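You operate a simulated robot arm through the tools that you are given. There is no shell and no other tool.

You run a simulated two-armed robot. Do the job below in one go: nothing can be reset, and whatever is moved stays where it is left.

JOB
Take the lid off the tin marked "pairs" on the top of the chest and lay it down there.

Only the result counts: the job must be done as asked and must still hold three seconds after the hand-in. Knocking over, shifting, dropping, spilling or breaking anything else fails it. A push-on lid holds only when it is set on centred and level and pressed home; a screw cap is set on level and turned clockwise until tight.

ROBOT AND FRAMES
Two 7-joint arms with two-finger grippers on one trunk, on a base that moves. Base frame: it is fixed to the floor where the robot stands at the start and does not move with it; the origin is under the middle of the robot, x ahead of it, y to its left, z up. Units: mm, degrees, N and s.
The left shoulder is at the start at [166, 216, 984], the right one opposite. With the tool pointing down near the work surface each hand reaches from about 100 to 900 mm from the robot's upright axis, wherever it stands, measured 20 degrees to its own side. Payload 3.18 kg a hand.
Tool frame (each hand has its own): the origin (TCP) lies between the finger pads and is the grasp point; the fingertips stand 30 mm ahead of it; z points along the fingers, y is the line along which they close. The gripper opens to 144 mm; its body begins 103 mm behind the TCP.
Orientation is that of the tool frame in the base frame, as a unit quaternion [x, y, z, w]. With the fingers straight down and closing along the base's y, the tool's x points along the base's -x, its y along +y and its z along -z.

CONTROLS
- The arms move only by the tool drive_tool. It takes "left_commands", "right_commands" or both (then of equal length, played together; a hand with none holds still); each is a list of rows, each a list of 7 numbers: the turn, a rotation vector about the tool's x, y, z in units of 5 degrees (1.0 is 5 degrees), then the shift along the tool's x, y, z in units of 40 mm (1.0 is 40 mm), then the finger opening in mm, from 0 to 144. In form: [[wx, wy, wz, x, y, z, claw], ...]. A call has 1 to 20 rows; each row shifts and turns the commanded pose from where the row before left it, along the tool's axes as they then stand. A call with a number of a shift or a turn outside -1 to 1 is refused whole. A row lasts 0.2 s, in which the tool goes at most 50 mm and 8.6 degrees; a call with a longer step from one row to the next is refused whole, and so is a gripper value outside its range. A pose out of reach is approached as far as the arm can. The call stops where the force on the tool passes 40 N (or 10 N more than at its start, if that is more) or the arm is blocked; 0.2 s more then pass. The fingers move at their own pace (about 186.7 mm/s each) and stop on an object; they squeeze with about 39 N. The grip force told is the motor's: it shows also when the fingers shut on nothing. Time passes only in rows, and 0.2 s behind the last, so rows that do not move let the fingers close. It gives the time, the measured TCP pose, the force on the tool (base axes), the opening and the grip force at its end, in the units of the frame above (readings bear some noise), with the torque about the TCP (base axes, N m) and any sound that the robot's microphone picked up.
- Cameras (640 x 400 px; columns grow to the right, rows downward): "scene" is now at [316.7, 2.2, 1207.2]; the picture's right is [0.03, -1.00, 0.00], its down [-0.05, -0.00, -1.00] and it looks along [1.00, 0.03, -0.05] (base axes); focal length 214 px, centre (320, 200). "left" rides on the left gripper at [76, -16, -143] in its tool frame; the picture's right is [0.21, 0.98, 0.00], its down [-0.84, 0.18, -0.51] and it looks along [-0.50, 0.11, 0.86] (tool axes); focal length 218 px, centre (320, 200). "right" rides on the right gripper at [76, 16, -143] in its tool frame; the picture's right is [-0.21, 0.98, 0.00], its down [-0.84, -0.18, -0.51] and it looks along [-0.50, -0.11, 0.86] (tool axes); focal length 218 px, centre (320, 200). There is no depth. A picture from a camera that has moved, and an enlarged one, comes with that camera's place and axes in the base frame and with its lens.
- camera(camera): a new picture of that camera. No time passes.
- slide_trunk(by): moves the trunk up (or, below 0, down) by that many mm; the arms and the scene camera ride with it, the base frame stays. It gives what a move gives, with no picture.
- base_move(legs): drives the robot by 1 to 6 legs, each [ahead, left, turn to the left] in mm, mm and degrees, along the robot's own axes; the way and the turn of a leg run together, so that a leg with both is an arc; at most 1500 mm and 180 degrees a leg. The arms and the cameras ride along, it lands a little off, and it stops where it bumps. It gives what a move gives.
- aim_head(pan, tilt): turns the head with the scene camera to pan (to the left, within 80 degrees either way) and tilt (down, from -29 to 69), counted from straight ahead of the robot (the tilt from the chest, where the trunk bows). It gives what a move gives.
- inspect(camera, box): a new picture of the part [left, top, right, bottom] of that camera's present view, enlarged. No time passes.
- finish_job(): hands the job in; it is judged then, once.

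Nothing tells you exact positions but the pictures and the camera data. Unless the task says otherwise, let go and move clear before handing in.

The tools are called after "Emit:" by a JSON object that holds its "method" and its "body". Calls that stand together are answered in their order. drive_tool: Moves the arms, as the interface text tells. Its arguments: {"type":"object","properties":{"left_commands":{"type":"array","items":{"type":"array","items":{"type":"number"}}},"right_commands":{"type":"array","items":{"type":"array","items":{"type":"number"}}}},"required":[]} The other tools are called the same way: slide_trunk (by) moves the trunk up or down; base_move (legs) drives the base; aim_head (pan, tilt) turns the head that bears the scene camera; camera (camera) takes a picture; inspect (camera, box) takes an enlarged picture of a part of a camera's view; finish_job () hands the job in.

At the start:

```text
clock: 0.0
left_tcp_pos: [407.0, 130.9, 1083.2]
left_orientation: [-0.01, 1.0, -0.005, -0.002]
left_force: [126.3, 68.0, -11.5]
left_moment: [-10.66, 19.07, -3.93]
left_finger_gap: 144.0
left_gripper_force: 0.0
right_tcp_pos: [346.3, -234.9, 1113.3]
right_orientation: [0.0, 1.0, 0.0, 0.0]
right_force: [0.2, -0.1, -0.4]
right_moment: [-0.01, 0.02, 0.03]
right_finger_gap: 144.0
right_gripper_force: 0.0
trunk travel left (down, up): [-75.0, 294.0]
robot x, y, heading: [0.5, -1.2, 0.1]
head pan, tilt (commanded): [-61.6, 45.4]
```

scene: 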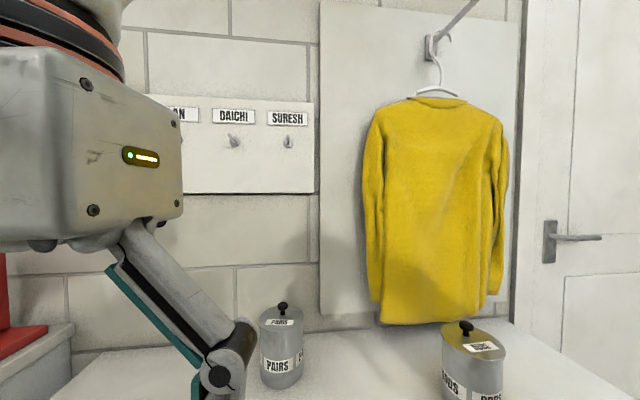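
right: 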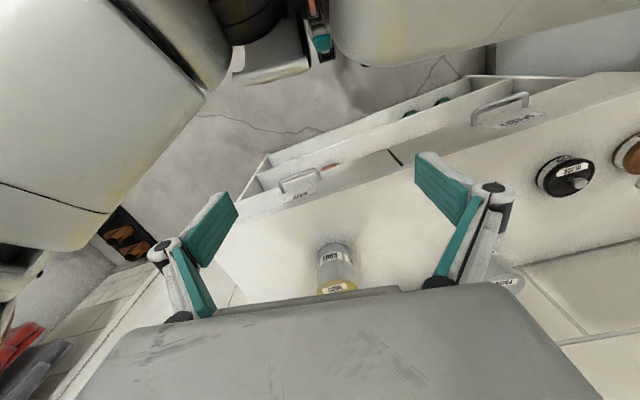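
left: 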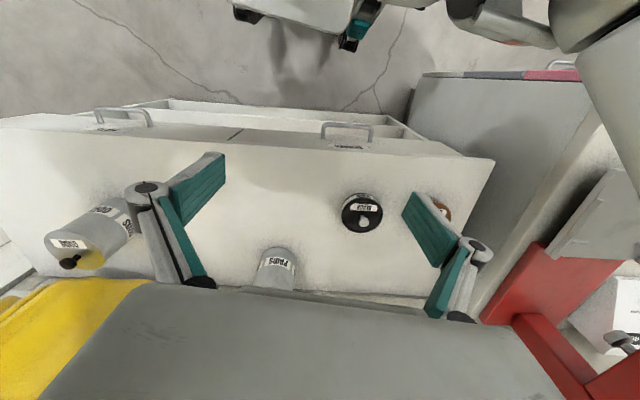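

I see the scene picture shows a tin marked "PAIRS" at the back of the chest top, and another tin to the right; the left arm reads a large force at the start, so I look closer before moving anything.

Emit:
{"method": "inspect", "body": {"camera": "scene", "box": [200, 260, 560, 400]}}

Emit:
{"method": "inspect", "body": {"camera": "left", "box": [0, 100, 500, 310]}}

Emit:
{"method": "camera", "body": {"camera": "scene"}}

```text
1.78 times, centred on (380, 330) of scene
camera zoom: at [316.7, 2.2, 1207.2], right [0.03, -1.0, 0.0], down [-0.05, 0.0, -1.0], along [1.0, 0.03, -0.05], focal length 381 px, centre (213, -31)
```

zoom: 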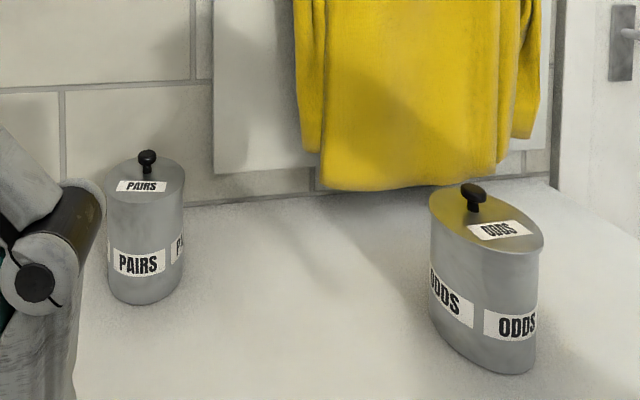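

```text
1.28 times, centred on (250, 205) of left
camera zoom: at [332.4, 114.3, 1227.9], right [-0.23, 0.97, -0.01], down [0.84, 0.2, 0.5], along [0.49, 0.11, -0.87], focal length 279 px, centre (410, 194)
```

zoom: 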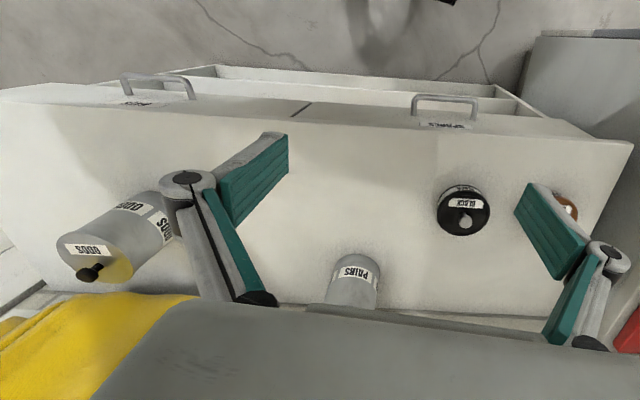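

```text
taken
camera scene: at [316.7, 2.2, 1207.2], right [0.03, -1.0, 0.0], down [-0.05, 0.0, -1.0], along [1.0, 0.03, -0.05], focal length 214 px, centre (320, 200)
```

scene: 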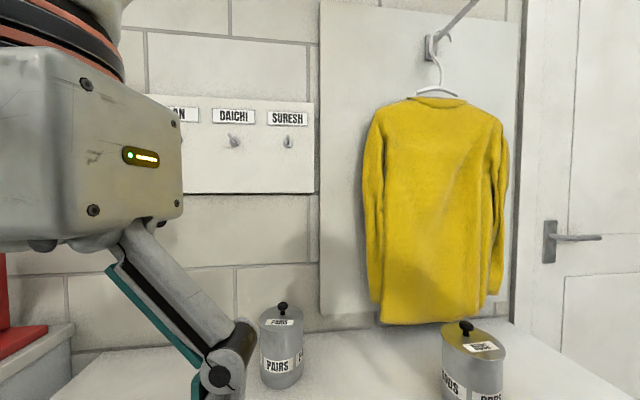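

The left hand sits right beside the head and reads a strong push, while the head's commanded aim (-61.6, 45.4) does not match where it looks, so the head is probably jammed against the left hand. I first command the head to about where it already looks, to take the load off.

Emit:
{"method": "aim_head", "body": {"pan": 2, "tilt": 3}}

```text
clock: 1.3
left_tcp_pos: [405.3, 131.9, 1086.5]
left_orientation: [-0.008, 1.0, -0.006, -0.002]
left_force: [32.4, 36.4, 13.6]
left_moment: [-6.07, 6.45, -2.9]
left_finger_gap: 143.8
left_gripper_force: 0.1
right_tcp_pos: [346.5, -236.2, 1113.6]
right_orientation: [0.0, 1.0, 0.0, 0.001]
right_force: [0.4, -0.4, -0.2]
right_moment: [-0.02, 0.02, -0.01]
right_finger_gap: 144.0
right_gripper_force: 0.0
trunk travel left (down, up): [-75.0, 294.0]
robot x, y, heading: [-1.0, 2.8, 0.2]
head pan, tilt (commanded): [2.0, 3.0]
```

Emit:
{"method": "camera", "body": {"camera": "scene"}}

Emit:
{"method": "camera", "body": {"camera": "left"}}

Emit:
{"method": "camera", "body": {"camera": "right"}}

```text
taken
camera scene: at [316.4, 3.3, 1208.3], right [0.04, -1.0, 0.0], down [-0.04, 0.0, -1.0], along [1.0, 0.04, -0.04], focal length 214 px, centre (320, 200)
```

scene: 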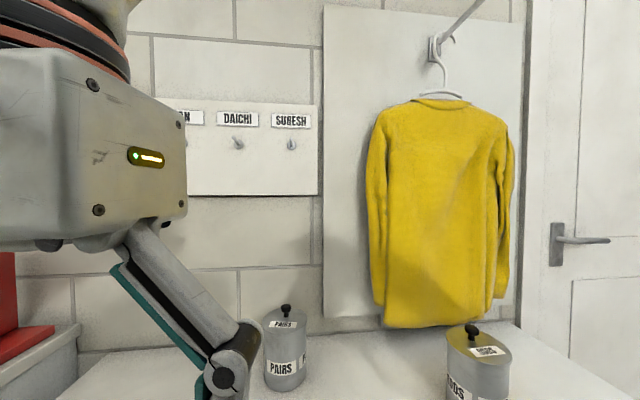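

```text
taken
camera left: at [331.3, 114.9, 1229.5], right [-0.23, 0.97, -0.01], down [0.84, 0.2, 0.5], along [0.49, 0.1, -0.87], focal length 218 px, centre (320, 200)
```

left: 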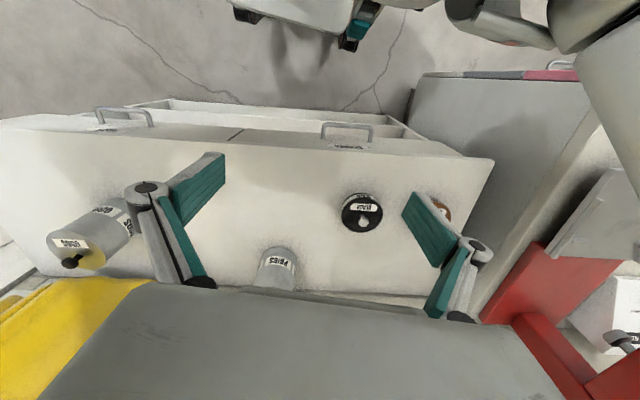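

```text
taken
camera right: at [270.2, -219.7, 1259.1], right [0.21, 0.98, 0.0], down [0.84, -0.18, 0.51], along [0.5, -0.11, -0.86], focal length 218 px, centre (320, 200)
```

right: 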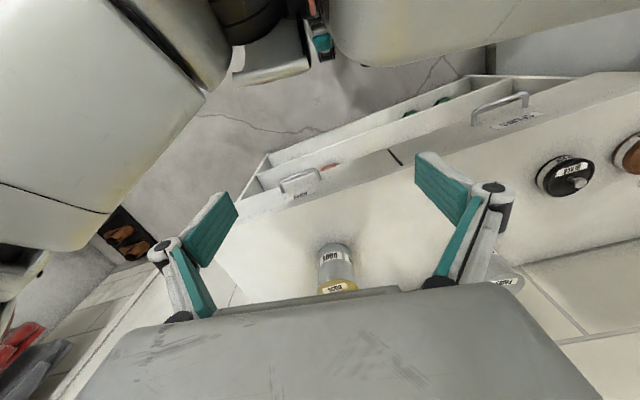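

The push on the left hand has fallen but the hand still touches the head, so I draw the left hand gently away, to the left and ahead, high over the chest.

Emit:
{"method": "drive_tool", "body": {"left_commands": [[0, 0, 0, -0.2, 0.5, 0, 144], [0, 0, 0, -0.2, 0.5, 0, 144], [0, 0, 0, -0.2, 0.5, 0, 144], [0, 0, 0, -0.2, 0.5, 0, 144], [0, 0, 0, 0, 0, 0, 144]]}}

```text
clock: 2.5
left_tcp_pos: [436.9, 210.3, 1082.6]
left_orientation: [-0.009, 1.0, -0.005, -0.003]
left_force: [-0.4, 0.2, 0.7]
left_moment: [-0.05, 0.02, 0.01]
left_finger_gap: 143.8
left_gripper_force: 0.1
right_tcp_pos: [346.6, -236.6, 1114.5]
right_orientation: [0.0, 1.0, 0.0, -0.001]
right_force: [-0.5, -0.9, 0.3]
right_moment: [0.02, -0.01, 0.02]
right_finger_gap: 144.0
right_gripper_force: 0.0
trunk travel left (down, up): [-75.0, 294.0]
robot x, y, heading: [-0.7, -1.4, 0.1]
head pan, tilt (commanded): [2.0, 3.0]
```

The left hand is free now (force near zero). Next I tilt the head down to see the whole top of the chest.

Emit:
{"method": "aim_head", "body": {"pan": 0, "tilt": 35}}

Emit:
{"method": "camera", "body": {"camera": "scene"}}

Emit:
{"method": "camera", "body": {"camera": "left"}}

```text
clock: 3.5
left_tcp_pos: [436.7, 209.7, 1083.4]
left_orientation: [-0.01, 1.0, -0.006, -0.003]
left_force: [0.2, 0.7, 0.7]
left_moment: [0.0, 0.0, -0.06]
left_finger_gap: 144.1
left_gripper_force: 0.1
right_tcp_pos: [347.2, -236.8, 1114.4]
right_orientation: [0.0, 1.0, 0.0, -0.001]
right_force: [0.0, 0.2, -0.7]
right_moment: [-0.03, 0.02, 0.01]
right_finger_gap: 144.0
right_gripper_force: 0.1
trunk travel left (down, up): [-75.0, 294.0]
robot x, y, heading: [0.3, -1.2, -0.1]
head pan, tilt (commanded): [0.0, 35.0]
```

```text
taken
camera scene: at [313.7, -0.5, 1155.5], right [0.0, -1.0, 0.0], down [-0.57, 0.0, -0.82], along [0.82, 0.0, -0.57], focal length 214 px, centre (320, 200)
```

scene: 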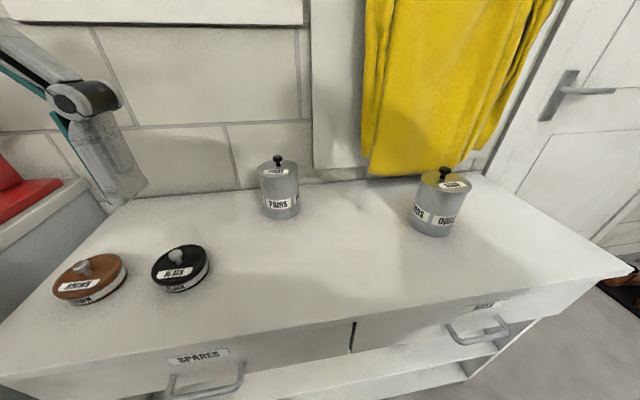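

```text
taken
camera left: at [362.8, 194.5, 1227.0], right [-0.23, 0.97, -0.01], down [0.84, 0.2, 0.5], along [0.49, 0.11, -0.87], focal length 218 px, centre (320, 200)
```

left: 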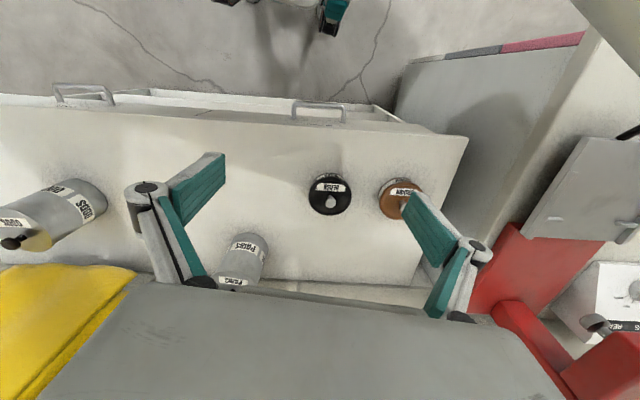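

The chest top now shows the PAIRS and ODDS tins at the back and the BROWN and BLACK tins at front left. I look closer at the PAIRS tin and its lid.

Emit:
{"method": "inspect", "body": {"camera": "scene", "box": [230, 140, 330, 230]}}

Emit:
{"method": "inspect", "body": {"camera": "left", "box": [200, 220, 300, 300]}}

Emit:
{"method": "inspect", "body": {"camera": "scene", "box": [390, 150, 490, 250]}}

Emit:
{"method": "inspect", "body": {"camera": "scene", "box": [40, 220, 240, 320]}}

```text
4.44 times, centred on (280, 185) of scene
camera zoom: at [313.7, -0.5, 1155.5], right [0.0, -1.0, 0.0], down [-0.57, 0.0, -0.82], along [0.82, 0.0, -0.57], focal length 953 px, centre (498, 267)
```

zoom: 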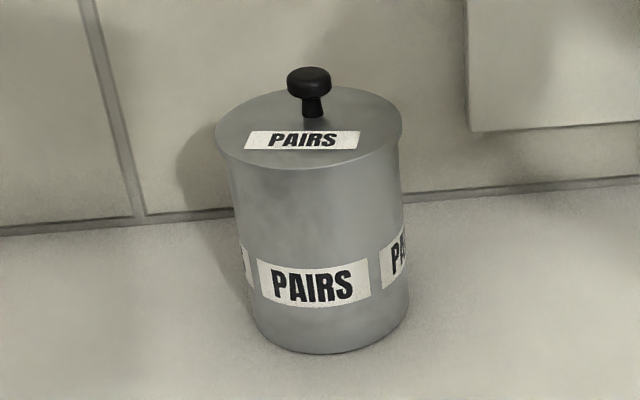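

```text
5.00 times, centred on (250, 260) of left
camera zoom: at [362.8, 194.5, 1227.0], right [-0.23, 0.97, -0.01], down [0.84, 0.2, 0.5], along [0.49, 0.11, -0.87], focal length 1091 px, centre (670, -100)
```

zoom: 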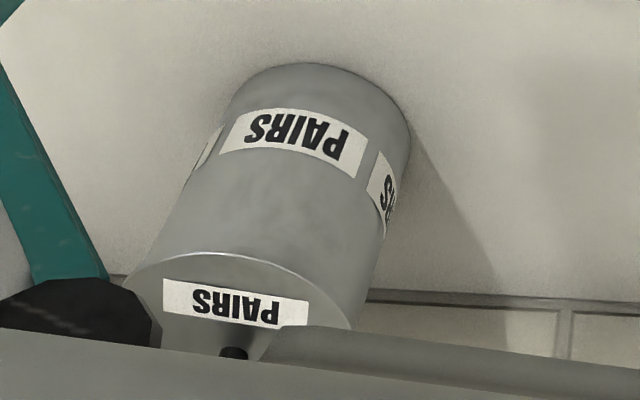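

```text
4.00 times, centred on (440, 200) of scene
camera zoom: at [313.7, -0.5, 1155.5], right [0.0, -1.0, 0.0], down [-0.57, 0.0, -0.82], along [0.82, 0.0, -0.57], focal length 858 px, centre (-160, 200)
```

zoom: 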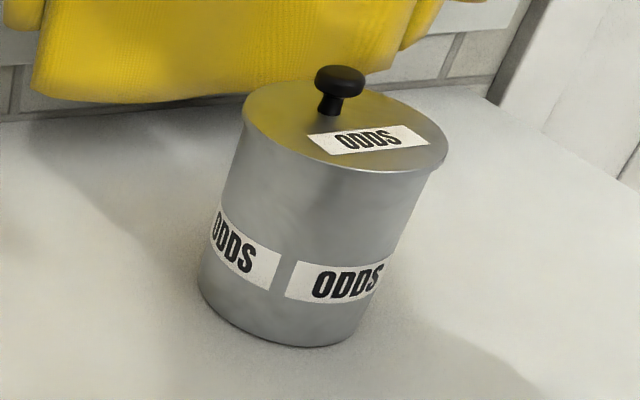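

```text
3.20 times, centred on (140, 270) of scene
camera zoom: at [313.7, -0.5, 1155.5], right [0.0, -1.0, 0.0], down [-0.57, 0.0, -0.82], along [0.82, 0.0, -0.57], focal length 686 px, centre (896, -24)
```

zoom: 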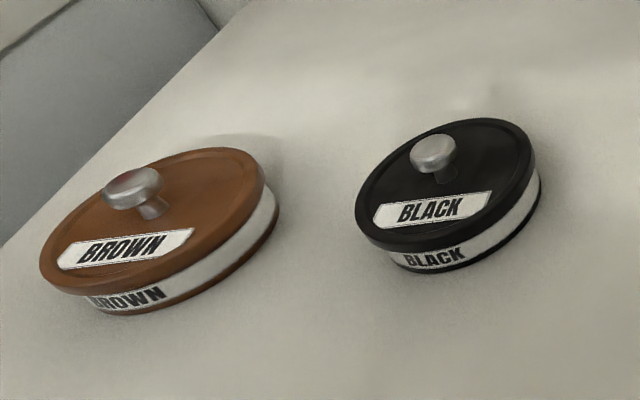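

The PAIRS lid is a disc about 104 mm across with a black mushroom knob; I place its top at about x 797, y 103, z 920, the knob top near z 945 and the chest top near z 785. I'll square the left hand and bring it forward at height, checking as I go.

Emit:
{"method": "drive_tool", "body": {"left_commands": [[-0.14, -0.07, 0.23, 0, 0, 0, 100], [0, 0, 0, -0.8, 0, 0, 100], [0, 0, 0, -0.8, 0, 0, 100], [0, 0, 0, -0.8, 0, 0, 100], [0, 0, 0, -0.8, -0.1, 0, 100], [0, 0, 0, -0.8, -0.2, 0, 100], [0, 0, 0, 0, 0, 0, 100]]}}

Emit:
{"method": "camera", "body": {"camera": "scene"}}

Emit:
{"method": "camera", "body": {"camera": "left"}}

```text
clock: 5.1
left_tcp_pos: [592.0, 193.6, 1074.9]
left_orientation: [0.0, 1.0, -0.001, 0.002]
left_force: [0.5, 0.1, 0.0]
left_moment: [-0.01, -0.05, 0.02]
left_finger_gap: 99.6
left_gripper_force: 0.2
left hand out of reach, approached as far as the arm can: row 6
right_tcp_pos: [345.6, -237.1, 1115.5]
right_orientation: [0.0, 1.0, 0.0, -0.001]
right_force: [0.0, 0.1, -0.4]
right_moment: [0.01, -0.01, -0.01]
right_finger_gap: 144.0
right_gripper_force: 0.1
trunk travel left (down, up): [-75.0, 294.0]
robot x, y, heading: [1.9, 4.8, 0.1]
head pan, tilt (commanded): [0.0, 35.0]
```

```text
taken
camera scene: at [313.3, -0.2, 1155.7], right [0.0, -1.0, 0.0], down [-0.57, 0.0, -0.82], along [0.82, 0.0, -0.57], focal length 214 px, centre (320, 200)
```

scene: 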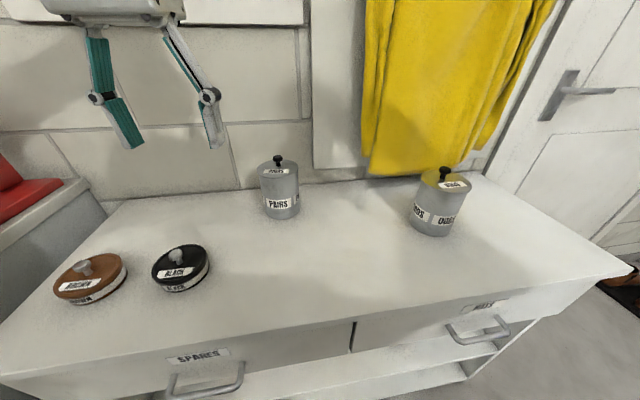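

```text
taken
camera left: at [515.7, 177.2, 1218.0], right [-0.21, 0.98, 0.0], down [0.84, 0.18, 0.51], along [0.5, 0.11, -0.86], focal length 218 px, centre (320, 200)
```

left: 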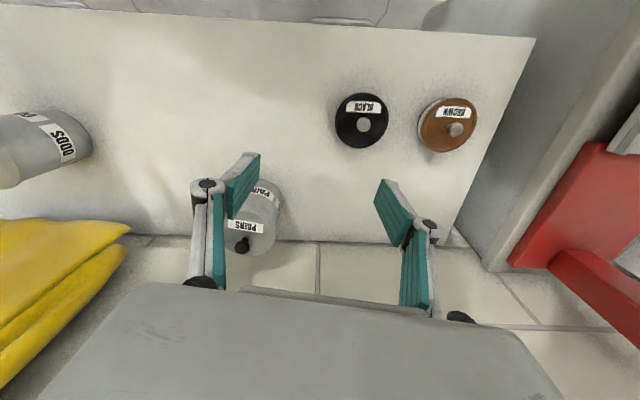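

The left arm runs out of reach at this height, since the wrist is far above the shoulder. I'll pull the hand back down a little and raise the trunk so the shoulder is level with the wrist when reaching the tin.

Emit:
{"method": "drive_tool", "body": {"left_commands": [[0, 0, 0, 0.5, 0, 0.5, 100], [0, 0, 0, 0, 0, 0.5, 100], [0, 0, 0, 0, 0, 0.5, 100], [0, 0, 0, 0, 0, 0, 100]]}}

Emit:
{"method": "slide_trunk", "body": {"by": 230}}

Emit:
{"method": "camera", "body": {"camera": "scene"}}

```text
clock: 6.1
left_tcp_pos: [571.4, 193.3, 1013.5]
left_orientation: [0.001, 1.0, 0.0, 0.001]
left_force: [-1.0, 0.0, 0.1]
left_moment: [0.01, -0.01, -0.03]
left_finger_gap: 100.0
left_gripper_force: 0.1
right_tcp_pos: [345.8, -235.6, 1114.9]
right_orientation: [0.0, 1.0, -0.001, -0.001]
right_force: [0.1, -0.1, 0.6]
right_moment: [0.03, 0.03, -0.01]
right_finger_gap: 143.7
right_gripper_force: 0.0
trunk travel left (down, up): [-75.0, 294.0]
robot x, y, heading: [1.5, -2.0, -0.0]
head pan, tilt (commanded): [0.0, 35.0]
```

```text
clock: 8.5
left_tcp_pos: [554.6, 192.6, 1280.5]
left_orientation: [0.001, 0.999, 0.001, 0.035]
left_force: [0.5, -0.1, -0.6]
left_moment: [-0.02, -0.04, 0.01]
left_finger_gap: 100.4
left_gripper_force: 0.1
right_tcp_pos: [347.3, -236.2, 1345.1]
right_orientation: [-0.001, 1.0, 0.0, -0.001]
right_force: [0.9, 0.5, 0.6]
right_moment: [0.02, 0.03, 0.02]
right_finger_gap: 144.1
right_gripper_force: 0.0
trunk travel left (down, up): [-305.0, 64.0]
robot x, y, heading: [0.4, 0.7, 0.0]
head pan, tilt (commanded): [0.0, 35.0]
```

```text
taken
camera scene: at [131.4, -0.5, 1412.8], right [0.0, -1.0, 0.0], down [-0.57, 0.0, -0.82], along [0.82, 0.0, -0.57], focal length 214 px, centre (320, 200)
```

scene: 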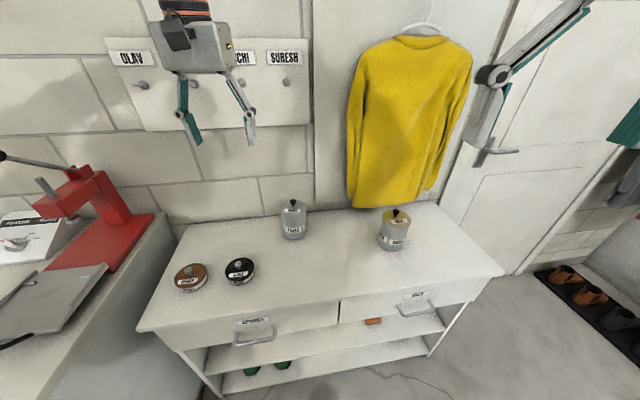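

Raising the trunk also straightens it and draws the shoulders back, so that does not help the reach ahead. I'll look down to see how much room there is between my base and the chest.

Emit:
{"method": "aim_head", "body": {"pan": 0, "tilt": 66}}

Emit:
{"method": "camera", "body": {"camera": "scene"}}

Emit:
{"method": "camera", "body": {"camera": "left"}}

Emit:
{"method": "camera", "body": {"camera": "right"}}

```text
clock: 9.5
left_tcp_pos: [553.4, 192.4, 1281.3]
left_orientation: [0.002, 0.999, 0.001, 0.036]
left_force: [0.7, -0.4, 0.0]
left_moment: [0.02, -0.05, -0.02]
left_finger_gap: 100.0
left_gripper_force: 0.0
right_tcp_pos: [346.9, -236.1, 1342.8]
right_orientation: [0.001, 1.0, 0.0, -0.001]
right_force: [0.5, -0.2, -0.4]
right_moment: [-0.02, 0.0, 0.04]
right_finger_gap: 144.2
right_gripper_force: 0.1
trunk travel left (down, up): [-305.0, 64.0]
robot x, y, heading: [0.3, 0.7, -0.1]
head pan, tilt (commanded): [0.0, 66.0]
```

```text
taken
camera scene: at [102.5, -0.5, 1372.2], right [0.0, -1.0, 0.0], down [-0.91, 0.0, -0.41], along [0.41, 0.0, -0.91], focal length 214 px, centre (320, 200)
```

scene: 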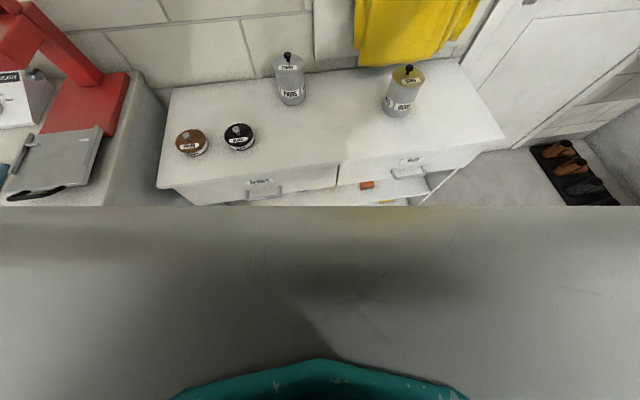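

```text
taken
camera left: at [468.6, 177.2, 1418.8], right [-0.21, 0.98, -0.01], down [0.8, 0.18, 0.57], along [0.56, 0.11, -0.82], focal length 218 px, centre (320, 200)
```

left: 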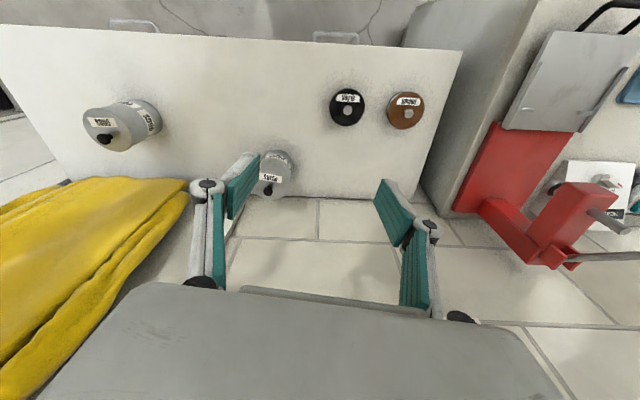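

```text
taken
camera right: at [270.4, -219.6, 1488.8], right [0.21, 0.98, 0.0], down [0.84, -0.18, 0.51], along [0.49, -0.11, -0.86], focal length 218 px, centre (320, 200)
```

right: 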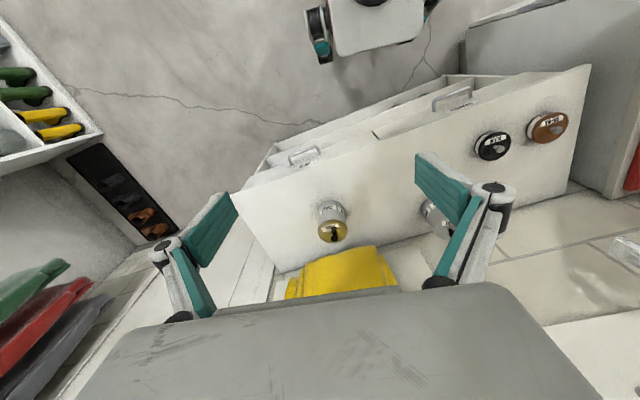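

The gap between my base and the chest looks to be about 250 mm, judging from the right hand's camera. I zoom in there to be sure what stands lowest and foremost.

Emit:
{"method": "inspect", "body": {"camera": "right", "box": [240, 0, 480, 150]}}

Emit:
{"method": "inspect", "body": {"camera": "left", "box": [60, 0, 480, 220]}}

```text
2.67 times, centred on (360, 75) of right
camera zoom: at [270.4, -219.6, 1488.8], right [0.21, 0.98, 0.0], down [0.84, -0.18, 0.51], along [0.49, -0.11, -0.86], focal length 582 px, centre (213, 533)
```

zoom: 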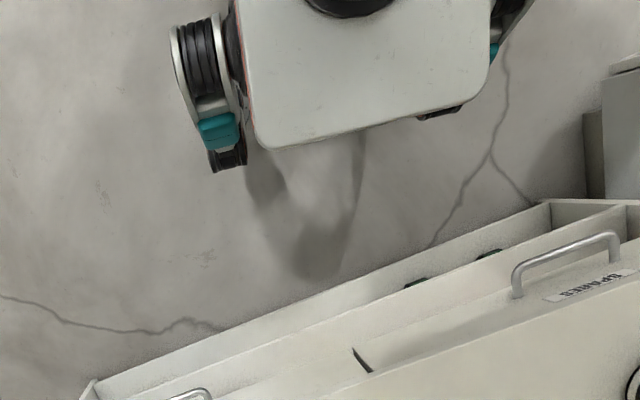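

```text
1.52 times, centred on (270, 110) of left
camera zoom: at [468.6, 177.2, 1418.8], right [-0.21, 0.98, -0.01], down [0.8, 0.18, 0.57], along [0.56, 0.11, -0.82], focal length 333 px, centre (396, 337)
```

zoom: 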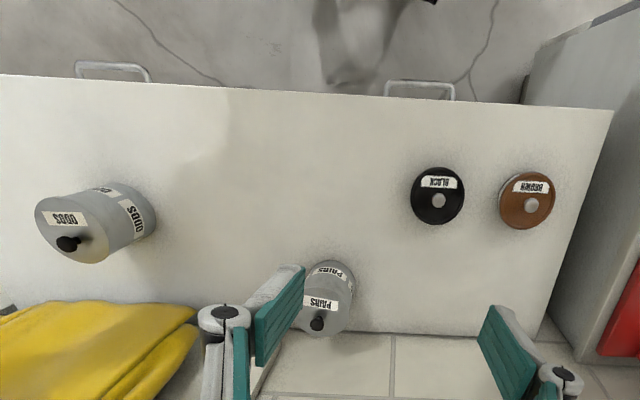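

The furniture and my trunk's front leave some gap, but I'd rather not drive near the chest; instead I'll lower the trunk back to its start height and reach with the left hand pitched forward, which brings the wrist nearer.

Emit:
{"method": "slide_trunk", "body": {"by": -230}}

Emit:
{"method": "aim_head", "body": {"pan": 0, "tilt": 30}}

Emit:
{"method": "camera", "body": {"camera": "scene"}}

```text
clock: 11.9
left_tcp_pos: [552.3, 193.4, 1053.4]
left_orientation: [0.001, 0.999, 0.001, 0.038]
left_force: [0.5, -0.8, 0.9]
left_moment: [-0.02, -0.03, 0.0]
left_finger_gap: 100.0
left_gripper_force: 0.1
right_tcp_pos: [344.4, -236.3, 1114.3]
right_orientation: [0.001, 1.0, 0.001, 0.002]
right_force: [-0.4, -0.2, 0.6]
right_moment: [-0.01, -0.02, 0.0]
right_finger_gap: 143.8
right_gripper_force: 0.0
trunk travel left (down, up): [-75.0, 294.0]
robot x, y, heading: [-0.2, -2.1, -0.1]
head pan, tilt (commanded): [0.0, 66.0]
```

```text
clock: 12.9
left_tcp_pos: [555.3, 193.4, 1050.4]
left_orientation: [0.0, 0.999, 0.001, 0.034]
left_force: [0.5, 0.5, -0.2]
left_moment: [-0.02, 0.0, 0.01]
left_finger_gap: 99.8
left_gripper_force: 0.1
right_tcp_pos: [346.2, -235.7, 1114.5]
right_orientation: [0.0, 1.0, 0.001, -0.001]
right_force: [0.1, 0.0, -0.4]
right_moment: [-0.01, -0.02, 0.0]
right_finger_gap: 144.0
right_gripper_force: 0.0
trunk travel left (down, up): [-75.0, 294.0]
robot x, y, heading: [2.2, 0.8, -0.2]
head pan, tilt (commanded): [0.0, 30.0]
```

```text
taken
camera scene: at [316.1, -0.5, 1163.2], right [0.0, -1.0, 0.0], down [-0.5, 0.0, -0.87], along [0.87, 0.0, -0.5], focal length 214 px, centre (320, 200)
```

scene: 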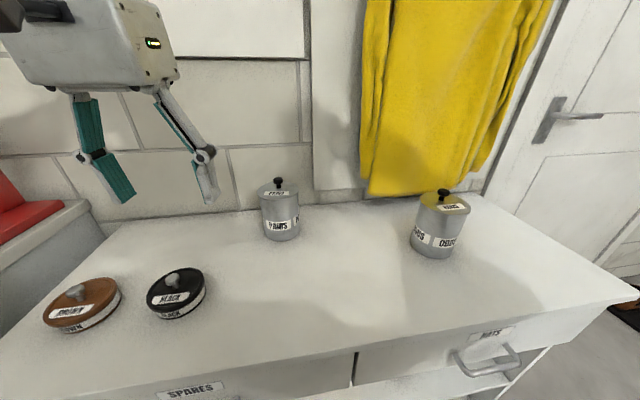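

The tin's knob again lies near (797, 103, 940). Now I pitch the left hand forward by about 50 degrees while advancing at a safe height.

Emit:
{"method": "drive_tool", "body": {"left_commands": [[0, -1, 0, -0.3, -0.1, 0.03, 80], [0, -1, 0, -0.295, -0.1, 0.05, 80], [0, -1, 0, -0.29, -0.1, 0.08, 80], [0, -1, 0, -0.28, -0.1, 0.1, 80], [0, -1, 0, -0.27, -0.1, 0.13, 80], [0, -1, 0, -0.26, -0.1, 0.15, 80], [0, -1, 0, -0.245, -0.1, 0.17, 80], [0, -1, 0, -0.23, -0.1, 0.19, 80], [0, -1, 0, -0.215, -0.1, 0.21, 80], [0, 0, 0, 0, 0, 0, 80]]}}

Emit:
{"method": "camera", "body": {"camera": "scene"}}

Emit:
{"method": "camera", "body": {"camera": "left"}}

```text
clock: 15.1
left_tcp_pos: [660.9, 156.5, 1049.2]
left_orientation: [0.002, 0.909, 0.0, 0.416]
left_force: [-0.9, -0.2, 0.2]
left_moment: [-0.04, 0.0, 0.01]
left_finger_gap: 79.8
left_gripper_force: 0.1
right_tcp_pos: [347.3, -235.7, 1114.7]
right_orientation: [0.0, 1.0, 0.0, 0.0]
right_force: [0.3, -0.4, -0.3]
right_moment: [-0.01, -0.03, -0.04]
right_finger_gap: 144.0
right_gripper_force: 0.0
trunk travel left (down, up): [-75.0, 294.0]
robot x, y, heading: [-2.7, 0.4, -0.1]
head pan, tilt (commanded): [0.0, 30.0]
```

```text
taken
camera scene: at [315.9, -0.5, 1163.3], right [0.0, -1.0, 0.0], down [-0.5, 0.0, -0.87], along [0.87, 0.0, -0.5], focal length 214 px, centre (320, 200)
```

scene: 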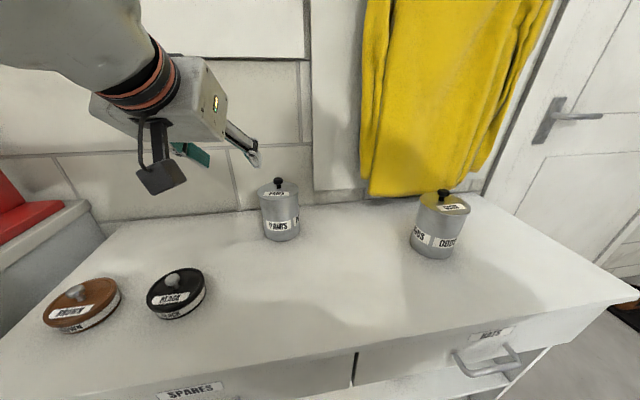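

```text
taken
camera left: at [504.7, 141.0, 1085.8], right [-0.13, 0.98, -0.16], down [0.17, 0.18, 0.97], along [0.98, 0.1, -0.19], focal length 218 px, centre (320, 200)
```

left: 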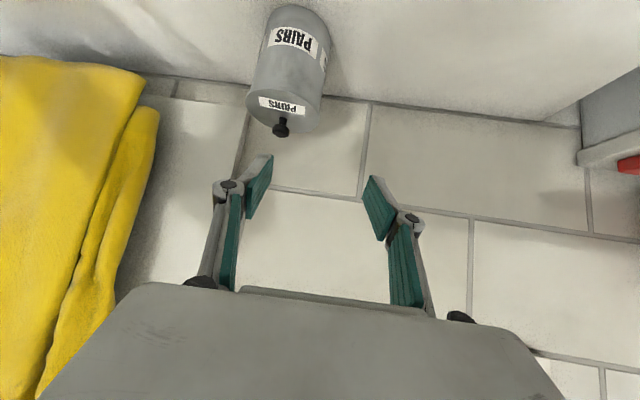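

The hand is pitched by about 49 degrees and the knob, seen from the hand camera, again falls near (797, 101, 937). I zoom in to refine it and see the lid's rim.

Emit:
{"method": "inspect", "body": {"camera": "left", "box": [230, 70, 350, 150]}}

Emit:
{"method": "inspect", "body": {"camera": "scene", "box": [240, 165, 320, 250]}}

```text
5.00 times, centred on (290, 110) of left
camera zoom: at [504.7, 141.0, 1085.8], right [-0.13, 0.98, -0.16], down [0.17, 0.18, 0.97], along [0.98, 0.1, -0.19], focal length 1091 px, centre (470, 650)
```

zoom: 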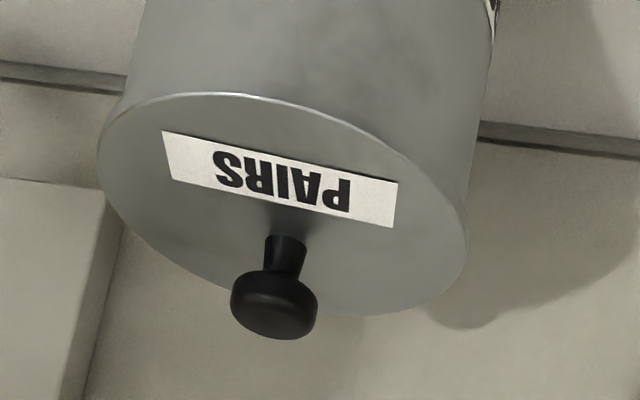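

```text
4.71 times, centred on (280, 208) of scene
camera zoom: at [315.9, -0.5, 1163.3], right [0.0, -1.0, 0.0], down [-0.5, 0.0, -0.87], along [0.87, 0.0, -0.5], focal length 1009 px, centre (508, 165)
```

zoom: 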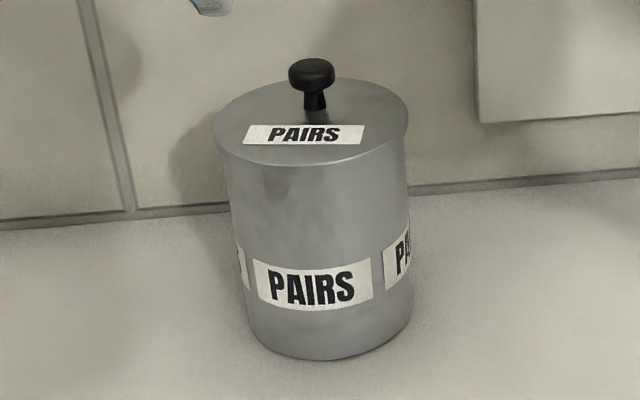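

The knob axis comes out near (795, 102), its head centre at about z 942 and the lid top near z 921. I move the left hand to a pre-grasp point 60 mm back along the tool axis, fingers straddling the knob.

Emit:
{"method": "drive_tool", "body": {"left_commands": [[0, 0, 0, -0.041, -0.34, 0.57, 80], [0, 0, 0, -0.041, -0.34, 0.57, 80], [0, 0, 0, -0.041, -0.34, 0.57, 80], [0, 0, 0, -0.041, -0.34, 0.57, 80], [0, 0, 0, 0, 0, 0, 80]]}}

Emit:
{"method": "camera", "body": {"camera": "scene"}}

Emit:
{"method": "camera", "body": {"camera": "left"}}

```text
clock: 16.3
left_tcp_pos: [734.7, 103.8, 995.8]
left_orientation: [0.0, 0.909, 0.001, 0.416]
left_force: [-0.1, 0.0, -0.3]
left_moment: [0.03, -0.02, 0.0]
left_finger_gap: 80.3
left_gripper_force: 0.1
right_tcp_pos: [345.2, -235.5, 1115.3]
right_orientation: [-0.001, 1.0, -0.001, -0.001]
right_force: [0.3, 0.5, -0.1]
right_moment: [0.0, 0.0, 0.02]
right_finger_gap: 144.2
right_gripper_force: 0.1
trunk travel left (down, up): [-75.0, 294.0]
robot x, y, heading: [0.4, 0.2, -0.2]
head pan, tilt (commanded): [0.0, 30.0]
```

```text
taken
camera scene: at [315.6, -0.3, 1163.5], right [0.0, -1.0, 0.0], down [-0.5, 0.0, -0.87], along [0.87, 0.0, -0.5], focal length 214 px, centre (320, 200)
```

scene: 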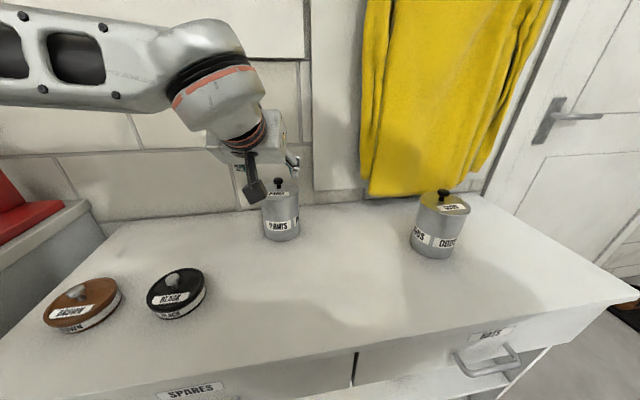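

```text
taken
camera left: at [578.7, 86.6, 1031.9], right [-0.14, 0.98, -0.16], down [0.17, 0.18, 0.97], along [0.98, 0.1, -0.19], focal length 218 px, centre (320, 200)
```

left: 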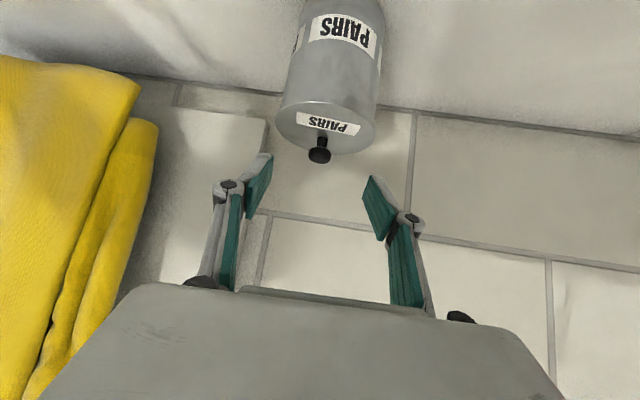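

The hand reaches well, and the knob lies on the hand's centre line about 80 mm ahead of the TCP. I check closely before closing in.

Emit:
{"method": "inspect", "body": {"camera": "left", "box": [230, 100, 410, 240]}}

Emit:
{"method": "inspect", "body": {"camera": "scene", "box": [200, 120, 330, 250]}}

```text
2.86 times, centred on (320, 170) of left
camera zoom: at [578.7, 86.6, 1031.9], right [-0.14, 0.98, -0.16], down [0.17, 0.18, 0.97], along [0.98, 0.1, -0.19], focal length 624 px, centre (320, 286)
```

zoom: 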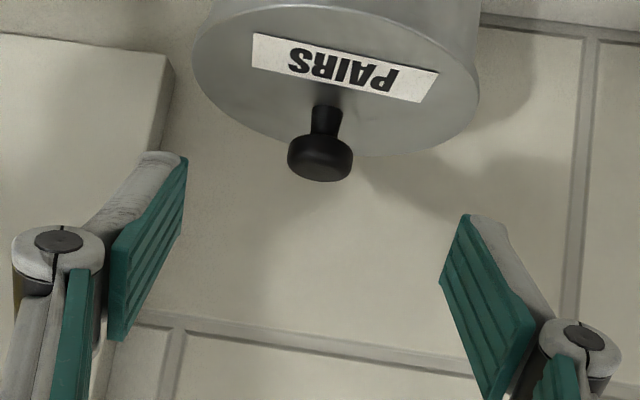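

```text
3.08 times, centred on (265, 185) of scene
camera zoom: at [315.6, -0.3, 1163.5], right [0.0, -1.0, 0.0], down [-0.5, 0.0, -0.87], along [0.87, 0.0, -0.5], focal length 660 px, centre (489, 246)
```

zoom: 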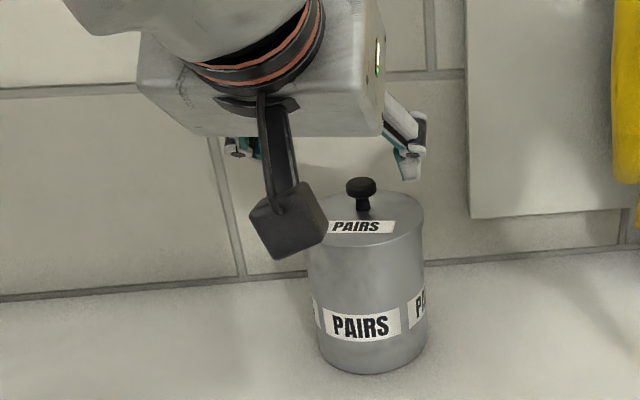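

The knob is centred between the open pads. I advance 62 mm along the tool axis so the knob's head sits inside the pads while the fingertips stay clear of the lid.

Emit:
{"method": "drive_tool", "body": {"left_commands": [[0, 0, 0, 0, 0, 0.31, 80], [0, 0, 0, 0, 0, 0.31, 80], [0, 0, 0, 0, 0, 0.31, 80], [0, 0, 0, 0, 0, 0.31, 80], [0, 0, 0, 0, 0.01, 0.31, 80], [0, 0, 0, 0, 0, 0, 80]]}}

Emit:
{"method": "camera", "body": {"camera": "left"}}

Emit:
{"method": "inspect", "body": {"camera": "scene", "box": [220, 140, 330, 250]}}

```text
clock: 17.7
left_tcp_pos: [781.3, 102.2, 953.5]
left_orientation: [0.001, 0.909, 0.0, 0.416]
left_force: [0.0, -0.2, -0.1]
left_moment: [0.02, 0.01, 0.0]
left_finger_gap: 79.9
left_gripper_force: 0.1
right_tcp_pos: [346.9, -236.4, 1115.0]
right_orientation: [0.0, 1.0, 0.0, -0.001]
right_force: [-0.3, 0.2, 0.0]
right_moment: [-0.03, -0.01, 0.01]
right_finger_gap: 143.8
right_gripper_force: 0.0
trunk travel left (down, up): [-75.0, 294.0]
robot x, y, heading: [1.7, -2.4, -0.2]
head pan, tilt (commanded): [0.0, 30.0]
```

```text
taken
camera left: at [624.9, 87.1, 990.5], right [-0.14, 0.98, -0.16], down [0.17, 0.18, 0.97], along [0.98, 0.1, -0.19], focal length 218 px, centre (320, 200)
```

left: 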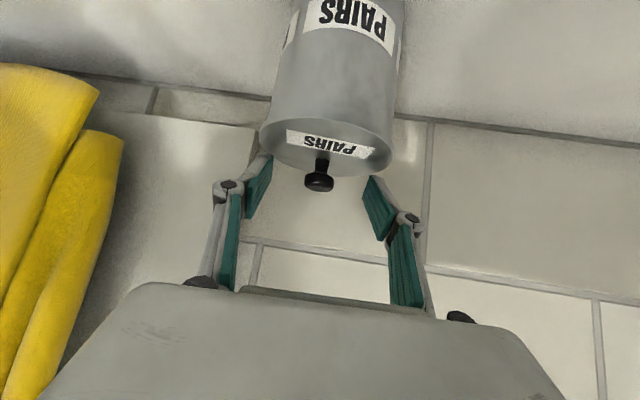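

```text
3.64 times, centred on (275, 195) of scene
camera zoom: at [315.8, -0.5, 1163.4], right [0.0, -1.0, 0.0], down [-0.5, 0.0, -0.87], along [0.87, 0.0, -0.5], focal length 780 px, centre (484, 218)
```

zoom: 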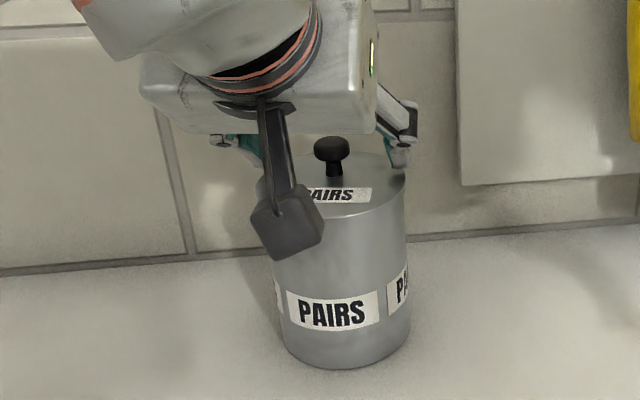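

The knob head now sits about 20 mm ahead of the TCP on the centre line. I raise 2.5 mm for lid clearance and close partly, to check the centring before gripping.

Emit:
{"method": "drive_tool", "body": {"left_commands": [[0, 0, 0, -0.047, 0, -0.041, 60], [0, 0, 0, 0, 0, 0, 40], [0, 0, 0, 0, 0, 0, 36], [0, 0, 0, 0, 0, 0, 36]]}}

Emit:
{"method": "inspect", "body": {"camera": "left", "box": [240, 110, 400, 240]}}

Emit:
{"method": "inspect", "body": {"camera": "scene", "box": [240, 150, 320, 220]}}

```text
clock: 18.7
left_tcp_pos: [781.3, 103.0, 956.9]
left_orientation: [0.001, 0.91, 0.001, 0.416]
left_force: [1.0, -0.2, -0.6]
left_moment: [0.0, 0.02, 0.04]
left_finger_gap: 36.0
left_gripper_force: 0.0
right_tcp_pos: [346.8, -236.0, 1114.5]
right_orientation: [0.0, 1.0, -0.001, -0.001]
right_force: [-0.1, -0.5, 0.4]
right_moment: [0.03, -0.02, 0.0]
right_finger_gap: 144.0
right_gripper_force: 0.1
trunk travel left (down, up): [-75.0, 294.0]
robot x, y, heading: [2.5, -1.2, -0.0]
head pan, tilt (commanded): [0.0, 30.0]
```

```text
3.08 times, centred on (320, 175) of left
camera zoom: at [624.8, 87.1, 992.7], right [-0.14, 0.98, -0.16], down [0.17, 0.18, 0.97], along [0.98, 0.1, -0.19], focal length 672 px, centre (320, 277)
```

zoom: 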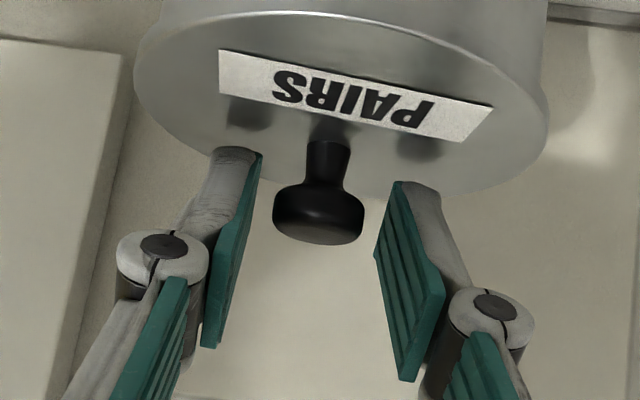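

```text
5.71 times, centred on (280, 185) of scene
camera zoom: at [316.1, -0.5, 1163.2], right [0.0, -1.0, 0.0], down [-0.5, 0.0, -0.87], along [0.87, 0.0, -0.5], focal length 1226 px, centre (549, 286)
```

zoom: 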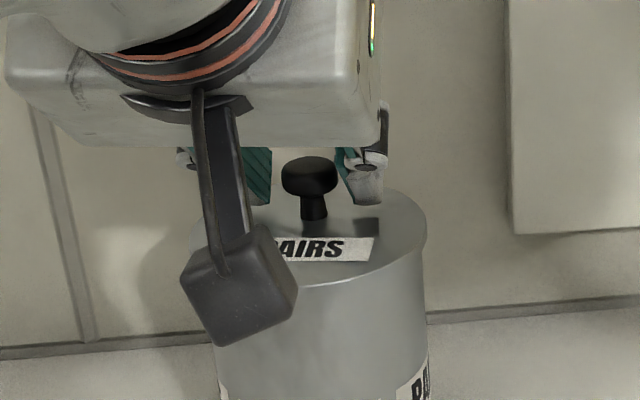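

The knob is centred between the pads within about half a millimetre and the tips are clear of the lid. I close the fingers onto the knob.

Emit:
{"method": "drive_tool", "body": {"left_commands": [[0, 0, 0, 0, 0, 0, 24], [0, 0, 0, 0, 0, 0, 10], [0, 0, 0, 0, 0, 0, 0], [0, 0, 0, 0, 0, 0, 0]]}}

Emit:
{"method": "inspect", "body": {"camera": "left", "box": [240, 110, 400, 240]}}

Emit:
{"method": "inspect", "body": {"camera": "scene", "box": [230, 150, 330, 250]}}

```text
clock: 19.7
left_tcp_pos: [781.2, 103.9, 956.4]
left_orientation: [0.0, 0.909, 0.0, 0.416]
left_force: [0.1, -0.6, 0.4]
left_moment: [0.0, 0.01, -0.01]
left_finger_gap: 21.8
left_gripper_force: 38.7
right_tcp_pos: [346.6, -235.4, 1114.7]
right_orientation: [-0.001, 1.0, 0.001, 0.0]
right_force: [-0.2, -0.3, 0.4]
right_moment: [0.02, -0.01, 0.01]
right_finger_gap: 144.0
right_gripper_force: 0.1
trunk travel left (down, up): [-75.0, 294.0]
robot x, y, heading: [4.4, -5.0, 0.0]
head pan, tilt (commanded): [0.0, 30.0]
heard: snap
```

```text
3.08 times, centred on (320, 175) of left
camera zoom: at [624.8, 87.2, 992.7], right [-0.14, 0.98, -0.16], down [0.17, 0.18, 0.97], along [0.98, 0.1, -0.19], focal length 672 px, centre (320, 277)
```

zoom: 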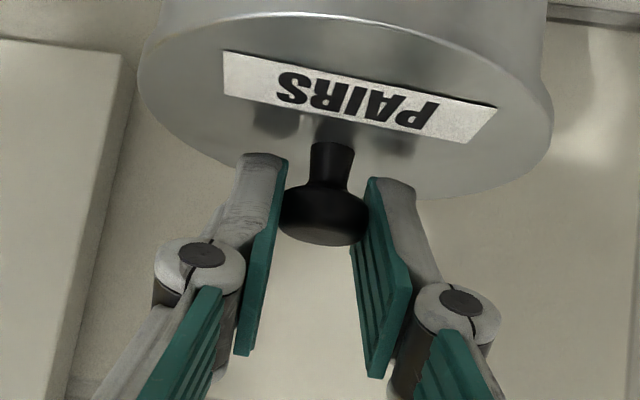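

```text
4.00 times, centred on (280, 200) of scene
camera zoom: at [316.1, -0.5, 1163.2], right [0.0, -1.0, 0.0], down [-0.5, 0.0, -0.87], along [0.87, 0.0, -0.5], focal length 858 px, centre (480, 200)
```

zoom: 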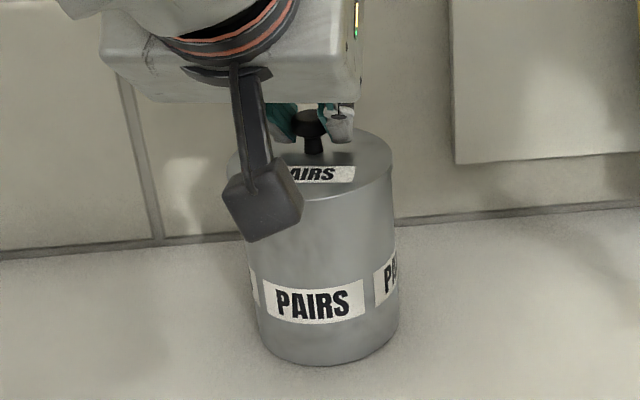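

The grip holds (opening 21.8 mm, 39 N), and a snap was heard, likely the lid's fit loosening. I lift straight up by only 6 mm and watch the force and whether the tin comes along.

Emit:
{"method": "drive_tool", "body": {"left_commands": [[0, 0, 0, -0.0378, 0, -0.0327, 0], [0, 0, 0, -0.0378, 0, -0.0327, 0], [0, 0, 0, -0.0378, 0, -0.0327, 0], [0, 0, 0, 0, 0, 0, 0]]}}

Emit:
{"method": "inspect", "body": {"camera": "left", "box": [240, 90, 420, 240]}}

Emit:
{"method": "inspect", "body": {"camera": "scene", "box": [230, 150, 330, 250]}}

```text
clock: 20.7
left_tcp_pos: [782.5, 103.9, 962.3]
left_orientation: [0.001, 0.91, 0.0, 0.416]
left_force: [-0.5, 0.5, -0.5]
left_moment: [0.04, 0.02, -0.03]
left_finger_gap: 21.6
left_gripper_force: 38.5
right_tcp_pos: [346.5, -235.5, 1114.1]
right_orientation: [-0.001, 1.0, 0.0, -0.001]
right_force: [-0.4, 0.5, -0.4]
right_moment: [0.03, -0.01, 0.02]
right_finger_gap: 143.9
right_gripper_force: 0.1
trunk travel left (down, up): [-75.0, 294.0]
robot x, y, heading: [-3.0, 0.9, -0.1]
head pan, tilt (commanded): [0.0, 30.0]
```

```text
2.67 times, centred on (330, 165) of left
camera zoom: at [624.9, 87.1, 998.7], right [-0.14, 0.98, -0.16], down [0.17, 0.18, 0.97], along [0.98, 0.1, -0.19], focal length 582 px, centre (293, 293)
```

zoom: 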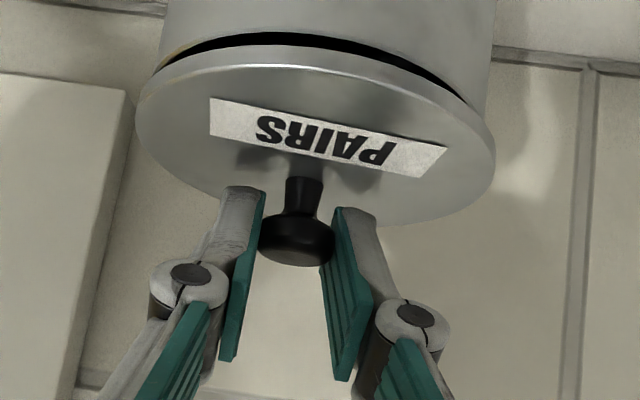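

```text
4.00 times, centred on (280, 200) of scene
camera zoom: at [316.1, -0.5, 1163.2], right [0.0, -1.0, 0.0], down [-0.5, 0.0, -0.87], along [0.87, 0.0, -0.5], focal length 858 px, centre (480, 200)
```

zoom: 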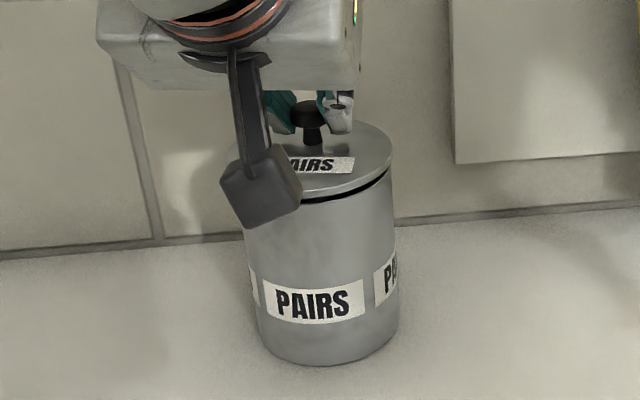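

The lid has come free: a dark gap shows under its rim and the tin stays put. I lift it straight up by another 60 mm.

Emit:
{"method": "drive_tool", "body": {"left_commands": [[0, 0, 0, -0.095, 0, -0.082, 0], [0, 0, 0, -0.095, 0, -0.082, 0], [0, 0, 0, -0.15, 0, -0.13, 0], [0, 0, 0, -0.19, 0, -0.164, 0], [0, 0, 0, -0.19, 0, -0.164, 0], [0, 0, 0, -0.19, 0, -0.164, 0], [0, 0, 0, -0.19, 0, -0.164, 0], [0, 0, 0, 0, 0, 0, 0]]}}

Emit:
{"method": "camera", "body": {"camera": "left"}}

Emit:
{"method": "camera", "body": {"camera": "scene"}}

Emit:
{"method": "inspect", "body": {"camera": "scene", "box": [210, 110, 340, 250]}}

```text
clock: 22.5
left_tcp_pos: [781.0, 102.6, 1019.5]
left_orientation: [0.001, 0.91, 0.001, 0.415]
left_force: [0.5, 0.4, 0.1]
left_moment: [0.0, 0.0, -0.04]
left_finger_gap: 22.0
left_gripper_force: 39.2
right_tcp_pos: [346.3, -235.3, 1114.3]
right_orientation: [0.0, 1.0, 0.0, -0.001]
right_force: [0.2, 0.3, -0.1]
right_moment: [0.02, -0.02, -0.03]
right_finger_gap: 144.2
right_gripper_force: 0.0
trunk travel left (down, up): [-75.0, 294.0]
robot x, y, heading: [2.3, 1.3, 0.0]
head pan, tilt (commanded): [0.0, 30.0]
```

```text
taken
camera left: at [624.9, 87.0, 1056.9], right [-0.14, 0.98, -0.16], down [0.17, 0.18, 0.97], along [0.98, 0.1, -0.19], focal length 218 px, centre (320, 200)
```

left: 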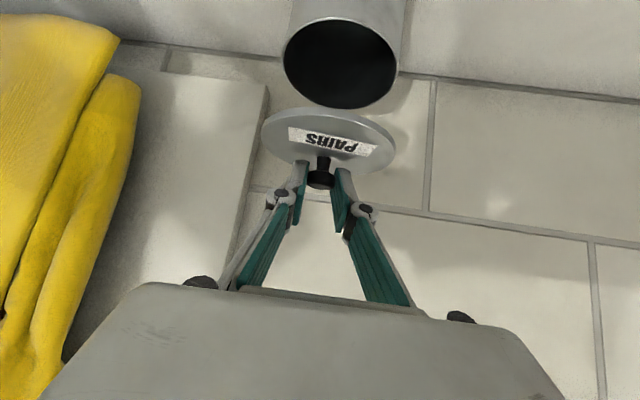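

```text
taken
camera scene: at [316.3, -0.5, 1163.1], right [0.0, -1.0, 0.0], down [-0.5, 0.0, -0.87], along [0.87, 0.0, -0.5], focal length 214 px, centre (320, 200)
```

scene: 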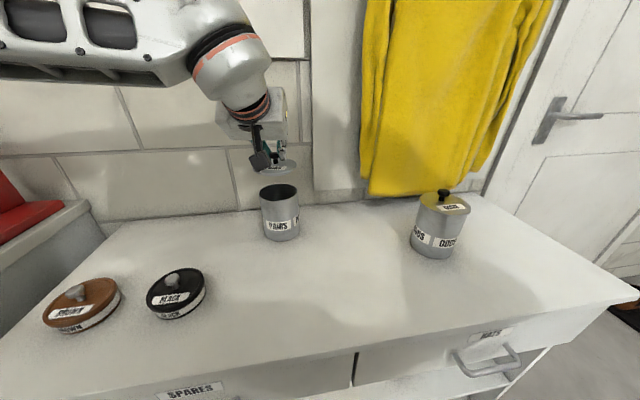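

```text
2.86 times, centred on (275, 180) of scene
camera zoom: at [316.3, -0.5, 1163.1], right [0.0, -1.0, 0.0], down [-0.5, 0.0, -0.87], along [0.87, 0.0, -0.5], focal length 613 px, centre (449, 257)
```

zoom: 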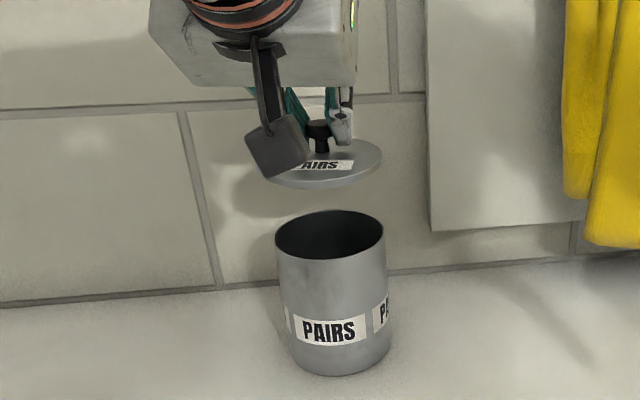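

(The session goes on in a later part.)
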